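You operate a simulated robot arm through the tools that you are given. There is no shell and no other tool. Be economical: measure what you need, move in short steps, check, and stop when the job is done.

Carry out the task below with a simulated robot arm. There is one attempt and no reset: what you move stays moved.

TASK
Take the blue pipe and leave it on the top of the black table.

It is judged by the outcome, as a careful person would: the job done as asked, and still so three seconds after it is handed in. It fails if anything else is knocked over, pushed out of place, dropped, spilled or broken.

THE ROBOT
A 6-joint arm with a two-finger parallel gripper, fixed in place. Base frame: the origin is at the foot of the arm, x ahead of it, y to its left, z up; the work surface is at about z = 0. Lengths are in mm, angles in degrees, forces in N, time in s.
With the tool pointing down near the work surface it reaches from about 140 to 580 mm from the base axis. Its first joint turns from -66.0 to 66.0 degrees. Payload 2.1 kg.
The TCP is the grasp point between the finger pads, 30 mm short of the fingertips. In the tool frame z runs along the fingers and y along their closing line. Largest opening 94 mm; finger width 28, thickness 10; the body of the gripper, 50 by 96 mm, starts 55 mm behind the TCP.
Orientation is that of the tool frame in the base frame, as a unit quaternion [x, y, z, w]. With the fingers straight down and closing along the base's y, the tool's x points along the base's -x, its y along +y and its z along -z.

THE INTERFACE
- The arm moves only by the tool arm_command. Its argument "targets" is a list of rows, each a list of 7 numbers: the shift along the tool's x, y, z in mm, then the turn, a rotation vector about the tool's x, y, z in rad, then the finger opening in mm, from 0 to 94. In form: [[x, y, z, rx, ry, rz, fingers], ...]. A call has 1 to 8 rows; each row is the pose to reach, as a shift and turn from the pose commanded when the call began, along the tool's axes at that moment. A row lasts 0.2 s, in which the tool goes at most 50 mm and 8.6 degrees; a call with a longer step from one row to the next is refused whole, and so is a gripper value outside its range. A pose out of reach is approached as far as the arm can. The call stops where the force on the tool passes 40 N (or 10 N more than at its start, if that is more) or the arm is blocked; 0.2 s more then pass. The fingers move at their own pace (about 72 mm/s each) and stop on an object; they squeeze with about 44 N. The grip force told is the motor's: it shows also when the fingers shut on nothing. Time passes only in rows, and 0.2 s behind the last, so rows that repeat a pose let the fingers close. The reply holds the time, the measured pose of the TCP, the force on the tool along the base axes, the opening and the grip force, in the units named above and with some noise, and new pictures: "views" is both (left out), scene, wrist or none.
- Cameras (640 x 400 px; columns grow to the right, rows downward): "scene" is fixed at [33.1, -359, 482.9]; the picture's right is [0.92, -0.39, 0.00], its down [-0.22, -0.53, -0.82] and it looks along [0.32, 0.75, -0.58] (base axes); focal length 218 px, centre (320, 200). "wrist" rides on the gripper at [-37, 0, -58] in the tool frame; the picture's right is [0.00, -1.00, 0.00], its down [0.97, 0.00, -0.24] and it looks along [0.24, 0.00, 0.97] (tool axes); focal length 218 px, centre (320, 200).
- measure_at(camera, pixels): there is no depth. For up to 12 entries [column, row, z] of the newest picture of that camera ("zoom" is the newest enlarged one), the place [x, y] in the base frame at which the ray of that pixel passes the height z, good to about 3 mm. The clock stands still meanwhile.
- close_up(camera, box): a new picture of the part [left, top, right, bottom] of that camera's present view, enlarged. The clock stands still meanwhile.
- hand_in(): hands the job in; it is judged then, once.

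Work in short steps. Measure before you move; look again where a grasp or a placing could have gone wrong, and mend it. You have 60 turns and 120 pictures in all, those below and enlarged ones among them. Open the gripper and draw the arm clear of the work before you hand the job in, unless the task says otherwise; then end with one line.

The tools are called after "Request:" as name(argument=value, ...) on one line, values as JSON. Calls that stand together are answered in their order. arm_command: Moves the arm, as the interface text tells. Its arguments: {"type":"object","properties":{"targets":{"type":"array"},"views":{"type":"string","enum":["both","scene","wrist","none"]}},"required":["targets"]} The other tools are called the same way: measure_at (camera, pixels) gives the place at which the rays of pixels pass given heights; close_up (camera, box) takes an enlarged picture of a part of a camera's view; hand_in () hands the job in.

At the start:

```text
time: 0.0
ee_pos: [289.8, 35.8, 344.9]
tcp_rot: [0.0, 1.0, 0.001, 0.001]
ft_force: [0.3, -0.1, 0.2]
finger_gap: 94.1
grip_force: 0.0
```

scene: 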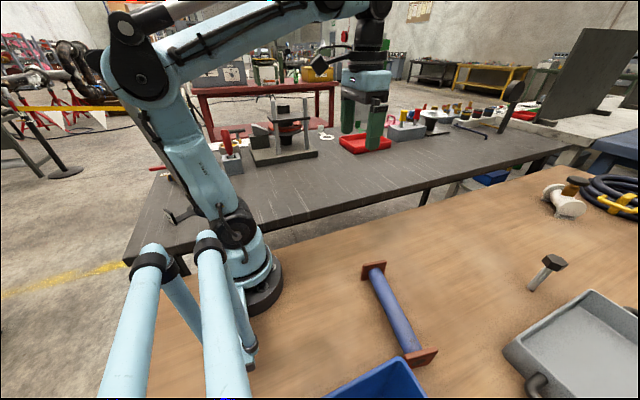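
wrist: 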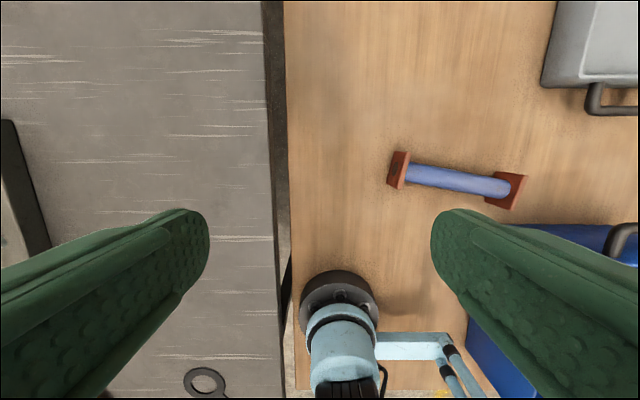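

The blue pipe with brown square flanges lies around wrist pixels (398,170)–(505,190), and the dark table is at the left. I'll enlarge both views to get the details.

Request:
close_up(camera="scene", box=[320, 230, 480, 400])

Request:
close_up(camera="scene", box=[120, 80, 440, 280])

Request:
measure_at(camera="wrist", pixels=[[398, 170, 20], [408, 174, 20], [505, 188, 20], [456, 180, 20], [265, 100, 0], [283, 100, 0], [283, 300, 0], [400, 152, 0], [525, 176, 0], [510, 209, 0]])

Request:
measure_at(camera="scene", pixels=[[373, 268, 20], [415, 355, 20], [395, 315, 20], [300, 215, 0], [420, 185, 0], [130, 262, 0], [570, 145, 0]])

```text
2.35 times, centred on (400, 315) of scene
```

zoom: 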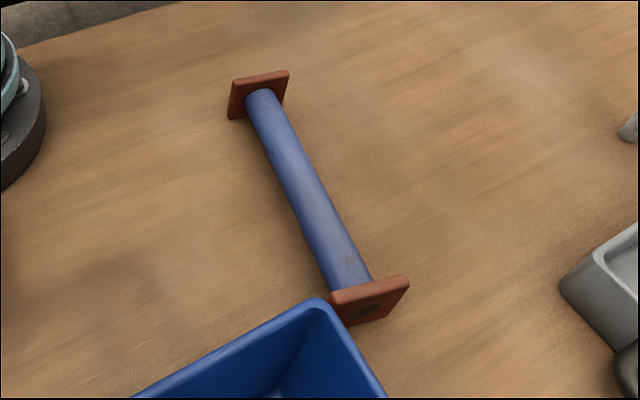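

```text
2.00 times, centred on (280, 180) of scene
```

zoom: 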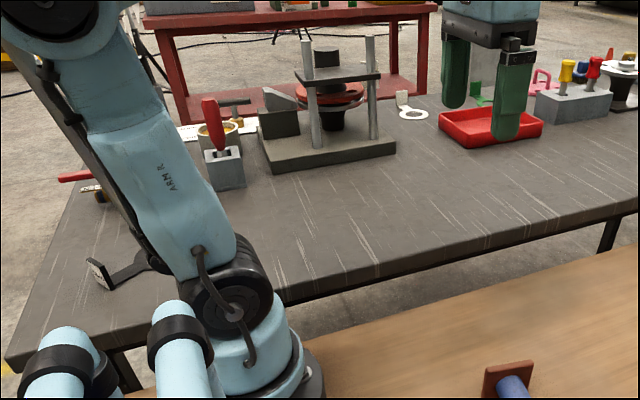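

```text
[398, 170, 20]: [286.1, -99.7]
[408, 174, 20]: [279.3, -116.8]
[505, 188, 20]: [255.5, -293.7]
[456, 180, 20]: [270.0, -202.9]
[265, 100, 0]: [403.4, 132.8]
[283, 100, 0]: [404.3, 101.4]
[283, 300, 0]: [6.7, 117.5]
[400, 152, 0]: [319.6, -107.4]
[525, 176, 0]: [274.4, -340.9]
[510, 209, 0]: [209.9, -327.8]
```

```text
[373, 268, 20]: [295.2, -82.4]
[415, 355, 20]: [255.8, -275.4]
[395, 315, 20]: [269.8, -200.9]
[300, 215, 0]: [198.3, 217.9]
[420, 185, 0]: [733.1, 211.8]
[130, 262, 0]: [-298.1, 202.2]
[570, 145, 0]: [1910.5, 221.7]
```

The table's near edge gives different y from the two cameras at z = 0, so the table isn't at that height. I'll find its height by comparing the edge at several z values.

Request:
measure_at(camera="wrist", pixels=[[265, 100, 0], [265, 100, 50], [265, 100, 100], [265, 100, 150], [270, 200, 100], [270, 200, 150], [205, 382, 100], [205, 382, 50], [10, 120, 100], [45, 245, 100], [10, 120, 50], [45, 245, 50]])

Request:
measure_at(camera="scene", pixels=[[320, 211, 0], [320, 211, 50], [320, 211, 100], [320, 211, 150], [400, 187, 50], [400, 187, 100], [400, 187, 150], [320, 154, 100], [343, 152, 100], [388, 149, 100], [330, 137, 100]])

```text
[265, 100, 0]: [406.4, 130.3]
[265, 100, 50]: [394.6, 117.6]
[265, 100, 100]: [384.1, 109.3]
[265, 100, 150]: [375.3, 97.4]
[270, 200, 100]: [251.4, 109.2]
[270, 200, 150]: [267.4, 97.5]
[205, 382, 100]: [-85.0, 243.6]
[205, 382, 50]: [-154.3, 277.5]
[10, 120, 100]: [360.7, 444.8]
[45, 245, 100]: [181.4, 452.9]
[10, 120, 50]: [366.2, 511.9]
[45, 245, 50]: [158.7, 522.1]
```

```text
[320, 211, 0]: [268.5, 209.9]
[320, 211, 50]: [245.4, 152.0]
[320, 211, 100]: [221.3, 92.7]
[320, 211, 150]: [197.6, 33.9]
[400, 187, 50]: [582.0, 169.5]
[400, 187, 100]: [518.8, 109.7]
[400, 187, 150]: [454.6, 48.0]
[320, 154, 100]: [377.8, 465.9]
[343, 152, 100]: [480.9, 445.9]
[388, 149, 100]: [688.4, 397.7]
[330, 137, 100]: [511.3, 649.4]
```

The table top sits near z ≈ 90, with its edge at y ≈ 110 and clear space over x 150–400, y 120–430. The pipe's centre is near (270,-197), its axis about 9° off the base y. I'll move above it and turn so the fingers close across the pipe.

Request:
arm_command(targets=[[2, -29, 12, 0, 0, -0.14, 94], [5, -58, 25, 0, 0, -0.28, 94], [7, -87, 37, 0, 0, -0.42, 94], [10, -116, 50, 0, 0, -0.56, 94], [12, -145, 62, 0, 0, -0.7, 94], [14, -174, 75, 0, 0, -0.84, 94], [17, -203, 87, 0, 0, -0.98, 94], [19, -231, 100, 0, 0, -1.12, 94]], views="none")

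Request:
arm_command(targets=[[0, 0, 0, 0, 0, -0.14, 94], [0, 0, 0, 0, 0, -0.29, 94], [0, 0, 0, 0, 0, -0.29, 94]])

```text
time: 1.8
ee_pos: [269.7, -195.0, 246.0]
tcp_rot: [-0.533, 0.846, 0.001, 0.001]
ft_force: [-0.5, 0.4, -0.8]
finger_gap: 94.0
grip_force: 0.0
```

```text
time: 2.6
ee_pos: [271.3, -194.9, 244.7]
tcp_rot: [-0.649, 0.76, 0.0, 0.001]
ft_force: [-0.9, -0.1, 0.1]
finger_gap: 94.1
grip_force: 0.0
```

scene: 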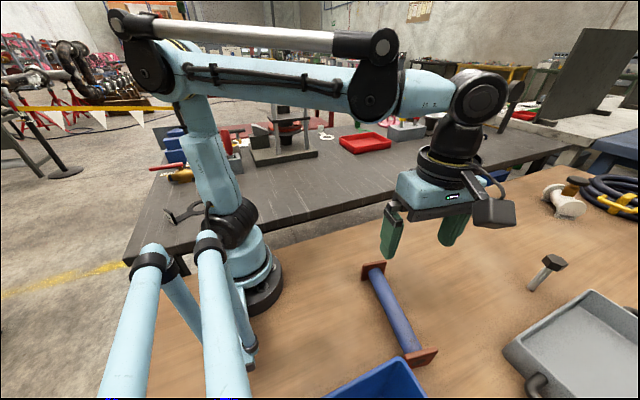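
wrist: 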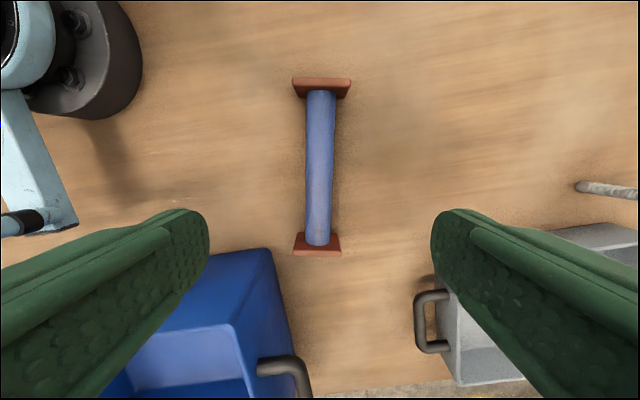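

The wrist view shows the pipe from (321,90) to (317,242), almost vertical in the picture. I'll measure its axis and the nearest bin corner.

Request:
measure_at(camera="wrist", pixels=[[307, 95, 25], [336, 95, 25], [305, 238, 25], [330, 238, 25], [306, 165, 25], [334, 165, 25], [293, 80, 50], [350, 80, 50], [294, 254, 0], [341, 254, 0], [272, 250, 60], [200, 255, 60]])

Request:
measure_at(camera="scene", pixels=[[392, 360, 60], [392, 360, 90], [362, 264, 50], [384, 261, 50], [380, 283, 0], [405, 368, 0], [438, 352, 50], [405, 352, 50]])

```text
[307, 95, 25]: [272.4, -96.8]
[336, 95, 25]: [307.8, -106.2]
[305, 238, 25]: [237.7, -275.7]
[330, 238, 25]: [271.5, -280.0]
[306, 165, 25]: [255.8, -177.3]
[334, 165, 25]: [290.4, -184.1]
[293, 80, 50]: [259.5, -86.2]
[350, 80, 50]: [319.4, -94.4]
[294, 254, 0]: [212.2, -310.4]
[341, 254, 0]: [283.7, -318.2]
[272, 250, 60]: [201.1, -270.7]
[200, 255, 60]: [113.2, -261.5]
```

```text
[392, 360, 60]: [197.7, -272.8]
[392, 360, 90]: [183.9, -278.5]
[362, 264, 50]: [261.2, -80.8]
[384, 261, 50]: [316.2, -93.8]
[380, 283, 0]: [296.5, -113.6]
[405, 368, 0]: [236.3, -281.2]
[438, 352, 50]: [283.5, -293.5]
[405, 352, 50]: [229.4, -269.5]
```

Pipe centre is about (272,-187), diameter ~34, axis at z ≈ 29, and the bin corner at (200,-271) is clear of the fingers. I'll descend to TCP z ≈ 38 with the fingers open.

Request:
arm_command(targets=[[-4, 0, 40, 0, 0, 0.03, 94], [-8, 0.5, 80, 0, 0, 0.03, 94], [-8, 0.5, 120, 0, 0, 0.03, 94], [-8, 0.5, 150, 0, 0, 0.03, 94], [-8, 0.5, 180, 0, 0, 0.03, 94], [-8, 0.5, 207, 0, 0, 0.03, 94], [-8, 0.5, 207, 0, 0, 0.03, 94]])

```text
time: 4.2
ee_pos: [270.9, -186.5, 36.7]
tcp_rot: [-0.637, 0.771, 0.001, 0.001]
ft_force: [-0.2, -0.2, -0.9]
finger_gap: 93.9
grip_force: 0.0
```

scene: 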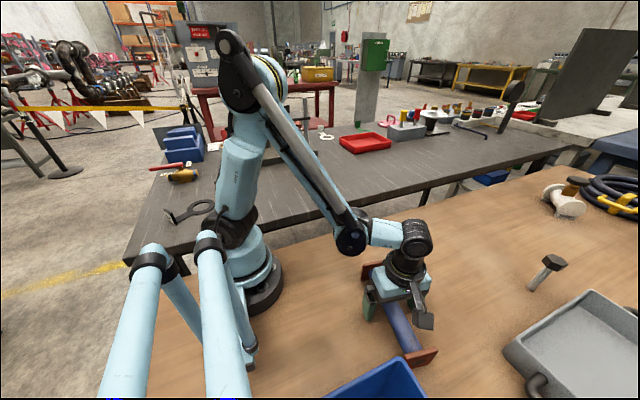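
wrist: 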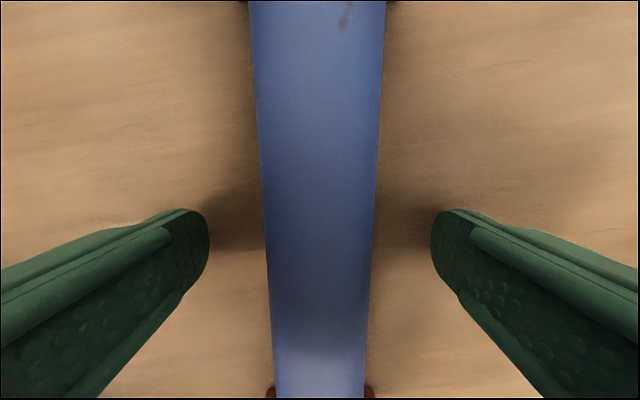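

The pipe is centred between the open fingers at columns 265–375 and parallel to them. I'll close the fingers.

Request:
arm_command(targets=[[0, 0, 0, 0, 0, 0, 60], [0, 0, 0, 0, 0, 0, 30], [0, 0, 0, 0, 0, 0, 10], [0, 0, 0, 0, 0, 0, 10], [0, 0, 0, 0, 0, 0, 10]], views="wrist")

```text
time: 5.4
ee_pos: [271.5, -186.7, 38.3]
tcp_rot: [-0.637, 0.771, -0.001, 0.001]
ft_force: [-0.4, -0.2, -0.3]
finger_gap: 36.5
grip_force: 43.3
```

wrist: 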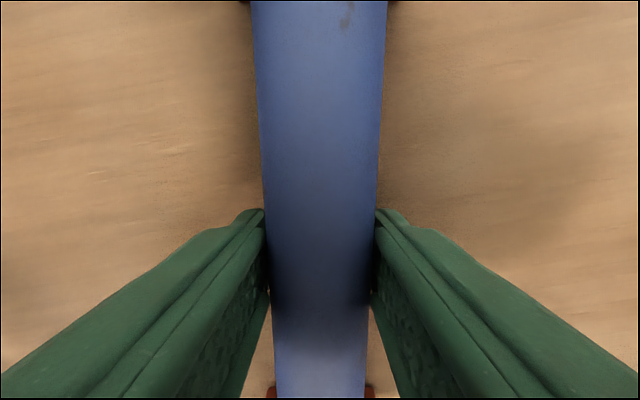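

The pipe is gripped at a 36.5 mm opening with 43 N. I'll lift it straight up about 200 mm.

Request:
arm_command(targets=[[0, 0, -10, 0, 0, 0, 10], [0, 0, -30, 0, 0, 0, 10], [0, 0, -60, 0, 0, 0, 10], [0, 0, -95, 0, 0, 0, 10], [0, 0, -130, 0, 0, 0, 10], [0, 0, -165, 0, 0, 0, 10], [0, 0, -200, 0, 0, 0, 10], [0, 0, -200, 0, 0, 0, 10]])

```text
time: 7.2
ee_pos: [271.2, -186.3, 238.4]
tcp_rot: [-0.636, 0.771, 0.001, 0.0]
ft_force: [1.1, -0.2, -6.4]
finger_gap: 36.1
grip_force: 43.7
```

scene: 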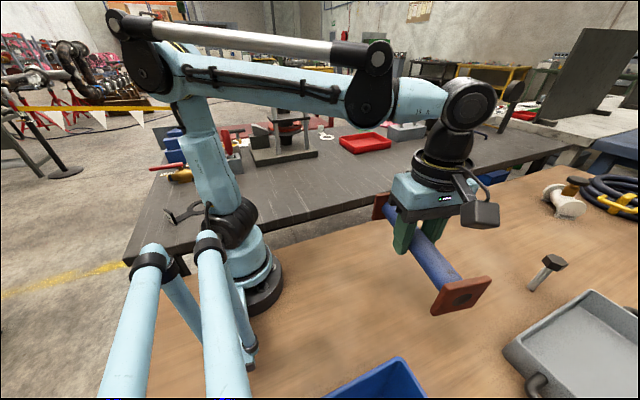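
wrist: 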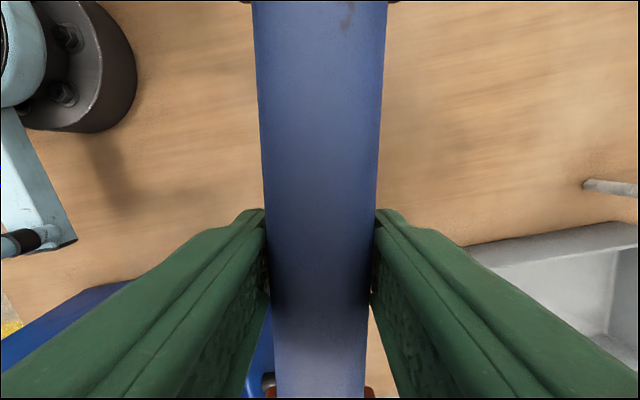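

The pipe lifted cleanly and level. I'll carry it in +y to about (310,245) over the free part of the table, checking partway.

Request:
arm_command(targets=[[-20, 2, 0, 0, 0, 0, 10], [-56, 6, 0, 0, 0, 0, 10], [-92, 9, 0, 0, 0, 0, 10], [-128, 13, 0, 0, 0, 0, 10], [-164, 17, 0, 0, 0, 0, 10], [-200, 20, 0, 0, 0, 0, 10], [-236, 24, 0, 0, 0, 0, 10], [-272, 28, 0, 0, 0, 0, 10]], views="wrist")

Request:
arm_command(targets=[[-36, 4, 0, 0, 0, 0, 10], [-72, 7, 0, 0, 0, 0, 10], [-108, 11, 0, 0, 0, 0, 10], [-140, 14, 0, 0, 0, 0, 10], [-159, 16, 0, 0, 0, 0, 10], [-159, 16, 0, 0, 0, 0, 10]])

```text
time: 9.0
ee_pos: [296.4, 87.6, 236.5]
tcp_rot: [-0.637, 0.771, 0.0, 0.002]
ft_force: [1.2, 0.0, -7.7]
finger_gap: 36.1
grip_force: 44.4
```

wrist: 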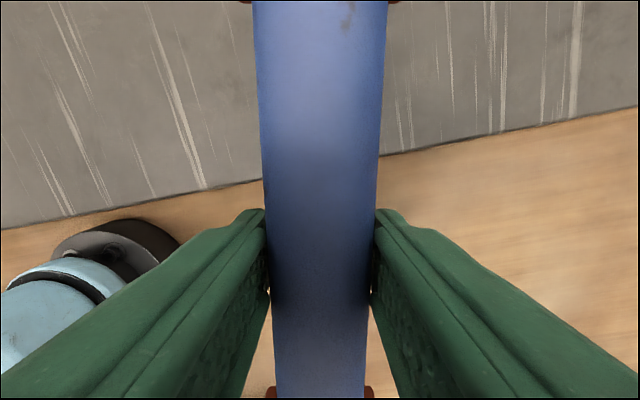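

```text
time: 10.4
ee_pos: [310.4, 247.0, 239.7]
tcp_rot: [-0.637, 0.771, 0.001, 0.0]
ft_force: [0.4, 0.4, -7.9]
finger_gap: 36.0
grip_force: 44.3
```

scene: 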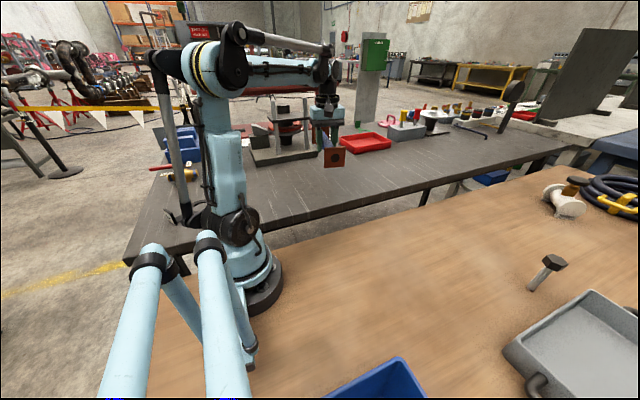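
wrist: 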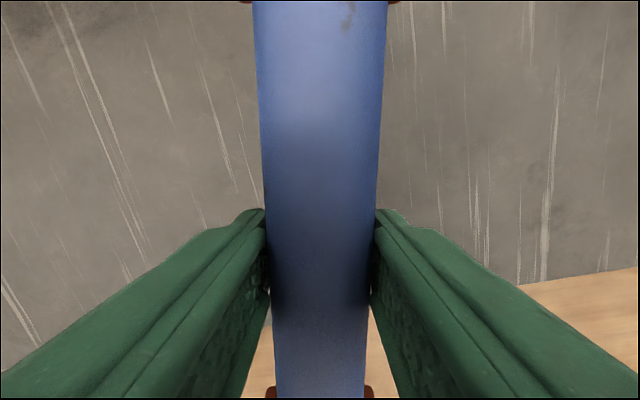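

The pipe is over the table and no objects show in the wrist view. I'll check where the edge is and how far the clear area extends, using several z values.

Request:
measure_at(camera="wrist", pixels=[[600, 271, 60], [600, 271, 80], [600, 271, 100], [320, 5, 90], [100, 5, 90], [540, 5, 90]])

Request:
measure_at(camera="scene", pixels=[[360, 201, 60], [360, 201, 80], [360, 201, 100], [318, 157, 90], [258, 167, 90], [345, 152, 90]])

Request:
close_up(camera="scene", box=[220, 80, 420, 220])

```text
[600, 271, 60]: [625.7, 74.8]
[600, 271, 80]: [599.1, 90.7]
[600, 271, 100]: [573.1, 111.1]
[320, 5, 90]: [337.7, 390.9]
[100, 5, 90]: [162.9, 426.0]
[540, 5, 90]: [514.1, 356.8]
```

```text
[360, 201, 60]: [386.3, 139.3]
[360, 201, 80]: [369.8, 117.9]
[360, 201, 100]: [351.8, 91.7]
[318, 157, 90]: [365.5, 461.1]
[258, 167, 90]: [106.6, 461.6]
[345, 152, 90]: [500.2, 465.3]
```

```text
2.86 times, centred on (320, 150) of scene
```

zoom: 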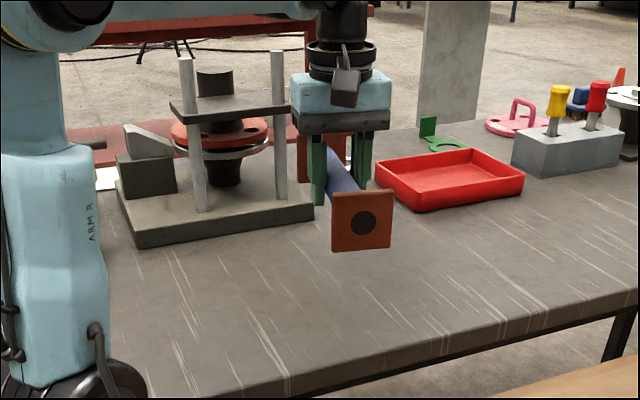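

The table top is at z ≈ 90, so release should be at TCP z ≈ 128; the nearest fixture is at y ≈ 460, and the pipe's far end at y ≈ 347. I'll descend to z ≈ 142 first.

Request:
arm_command(targets=[[0, 0, 20, 0, 0, 0, 10], [0, 0, 45, 0, 0, 0, 10], [0, 0, 70, 0, 0, 0, 10], [0, 0, 88, 0, 0, 0, 10], [0, 0, 97, 0, 0, 0, 10], [0, 0, 97, 0, 0, 0, 10]])

Request:
close_up(camera="scene", box=[220, 80, 420, 220])

```text
time: 11.8
ee_pos: [310.5, 244.9, 140.5]
tcp_rot: [-0.637, 0.771, 0.0, 0.001]
ft_force: [-4.5, 1.2, 12.9]
finger_gap: 33.7
grip_force: 44.5
```

scene: 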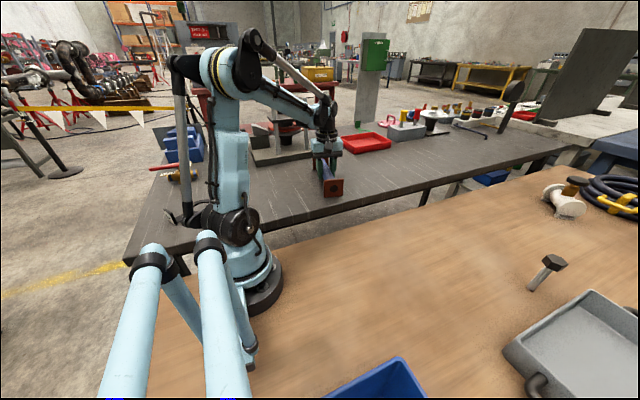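
wrist: 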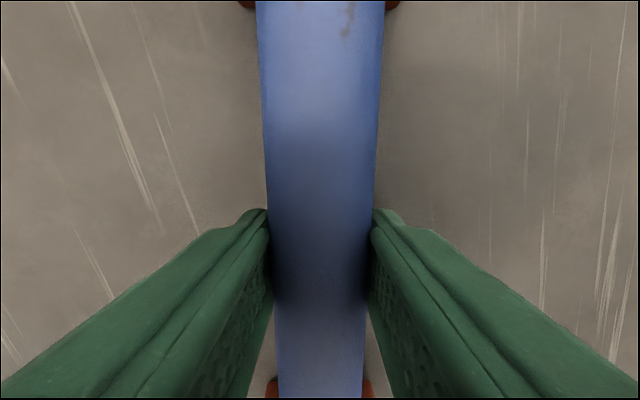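

```text
2.86 times, centred on (320, 150) of scene
```

zoom: 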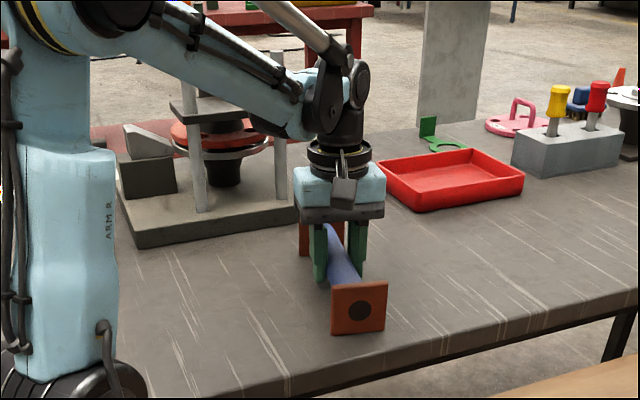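

Contact has been made: the vertical force went from -8 to +13 N, so both flanges are pressing on the table, which is a little higher than I estimated. I'll ease up 2 mm and read the force before opening.

Request:
arm_command(targets=[[0, 0, -2, 0, 0, 0, 10], [0, 0, -2, 0, 0, 0, 10]], views="none")

```text
time: 12.4
ee_pos: [309.8, 246.2, 143.9]
tcp_rot: [-0.637, 0.771, 0.0, 0.002]
ft_force: [-0.5, 0.3, -7.4]
finger_gap: 33.6
grip_force: 43.9
```

The load is back to the full weight, so the pipe is hanging just off the table. I'll lower it 1.5 mm to touch down lightly.

Request:
arm_command(targets=[[0, 0, 1, 0, 0, 0, 10], [0, 0, 1.5, 0, 0, 0, 10], [0, 0, 1.5, 0, 0, 0, 10]], views="none")

```text
time: 13.2
ee_pos: [309.1, 244.7, 142.1]
tcp_rot: [-0.637, 0.771, 0.001, 0.001]
ft_force: [-0.2, 0.7, -7.3]
finger_gap: 33.5
grip_force: 44.2
```

Request:
arm_command(targets=[[0, 0, 1, 0, 0, 0, 10], [0, 0, 1, 0, 0, 0, 10]], views="none")

```text
time: 13.8
ee_pos: [309.1, 244.3, 142.2]
tcp_rot: [-0.637, 0.771, 0.001, 0.001]
ft_force: [-4.6, -2.5, 15.6]
finger_gap: 33.6
grip_force: 43.8
```

The force has now jumped to +15.6 N, so the pipe is resting on the table. I'll ease 0.5 mm and open the fingers gradually.

Request:
arm_command(targets=[[0, 0, -0.5, 0, 0, 0, 10], [0, 0, -0.5, 0, 0, 0, 40], [0, 0, -0.5, 0, 0, 0, 55], [0, 0, -0.5, 0, 0, 0, 75], [0, 0, -0.5, 0, 0, 0, 90], [0, 0, -0.5, 0, 0, 0, 90]])

```text
time: 15.2
ee_pos: [309.7, 245.7, 141.7]
tcp_rot: [-0.637, 0.771, 0.001, 0.001]
ft_force: [-0.3, 0.1, 0.9]
finger_gap: 90.0
grip_force: 0.0
```

scene: 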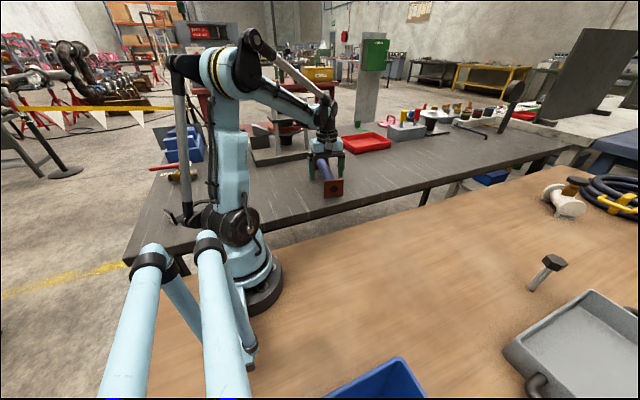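
wrist: 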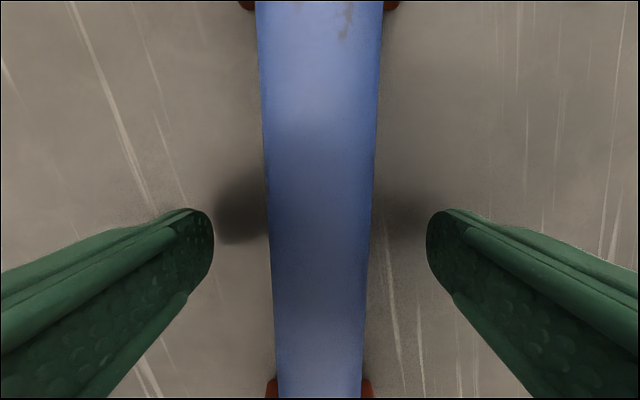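

The fingers are open and the pipe hasn't moved. I'll retreat straight up, then look.

Request:
arm_command(targets=[[0, 0, -15, 0, 0, 0, 90], [0, 0, -40, 0, 0, 0, 90], [0, 0, -75, 0, 0, 0, 90], [0, 0, -110, 0, 0, 0, 90], [0, 0, -145, 0, 0, 0, 90], [0, 0, -180, 0, 0, 0, 90], [0, 0, -180, 0, 0, 0, 90]])

Request:
close_up(camera="scene", box=[220, 80, 420, 220])

```text
time: 16.8
ee_pos: [310.9, 246.2, 321.1]
tcp_rot: [-0.637, 0.771, 0.0, 0.001]
ft_force: [0.7, 0.3, -0.7]
finger_gap: 89.9
grip_force: 0.1
```

scene: 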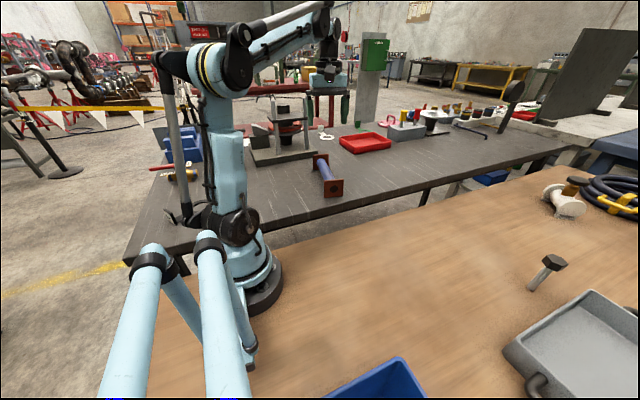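
wrist: 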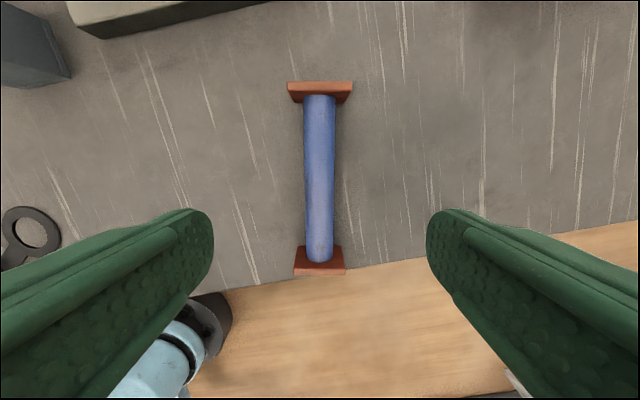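

```text
2.86 times, centred on (320, 150) of scene
```

zoom: 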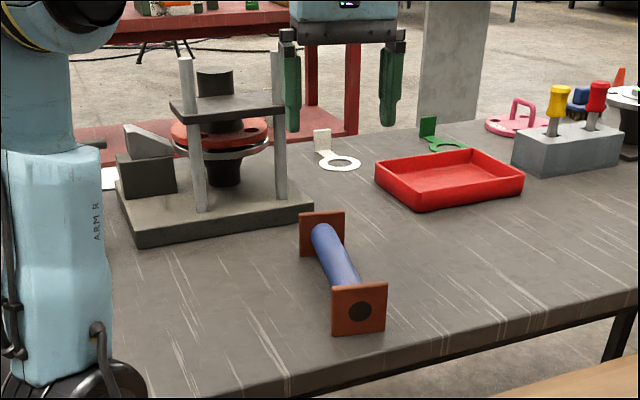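

The pipe stands on its two flanges on the table top, with the near flange visibly inside the edge and nothing else disturbed. The gripper is open and clear, about 180 mm up, so I'll hand in.

Request:
hand_in()

```text
The job is handed in.
```

The blue pipe is lying on top of the black table, resting on its two flanges; nothing else was moved, and the gripper is open and clear.
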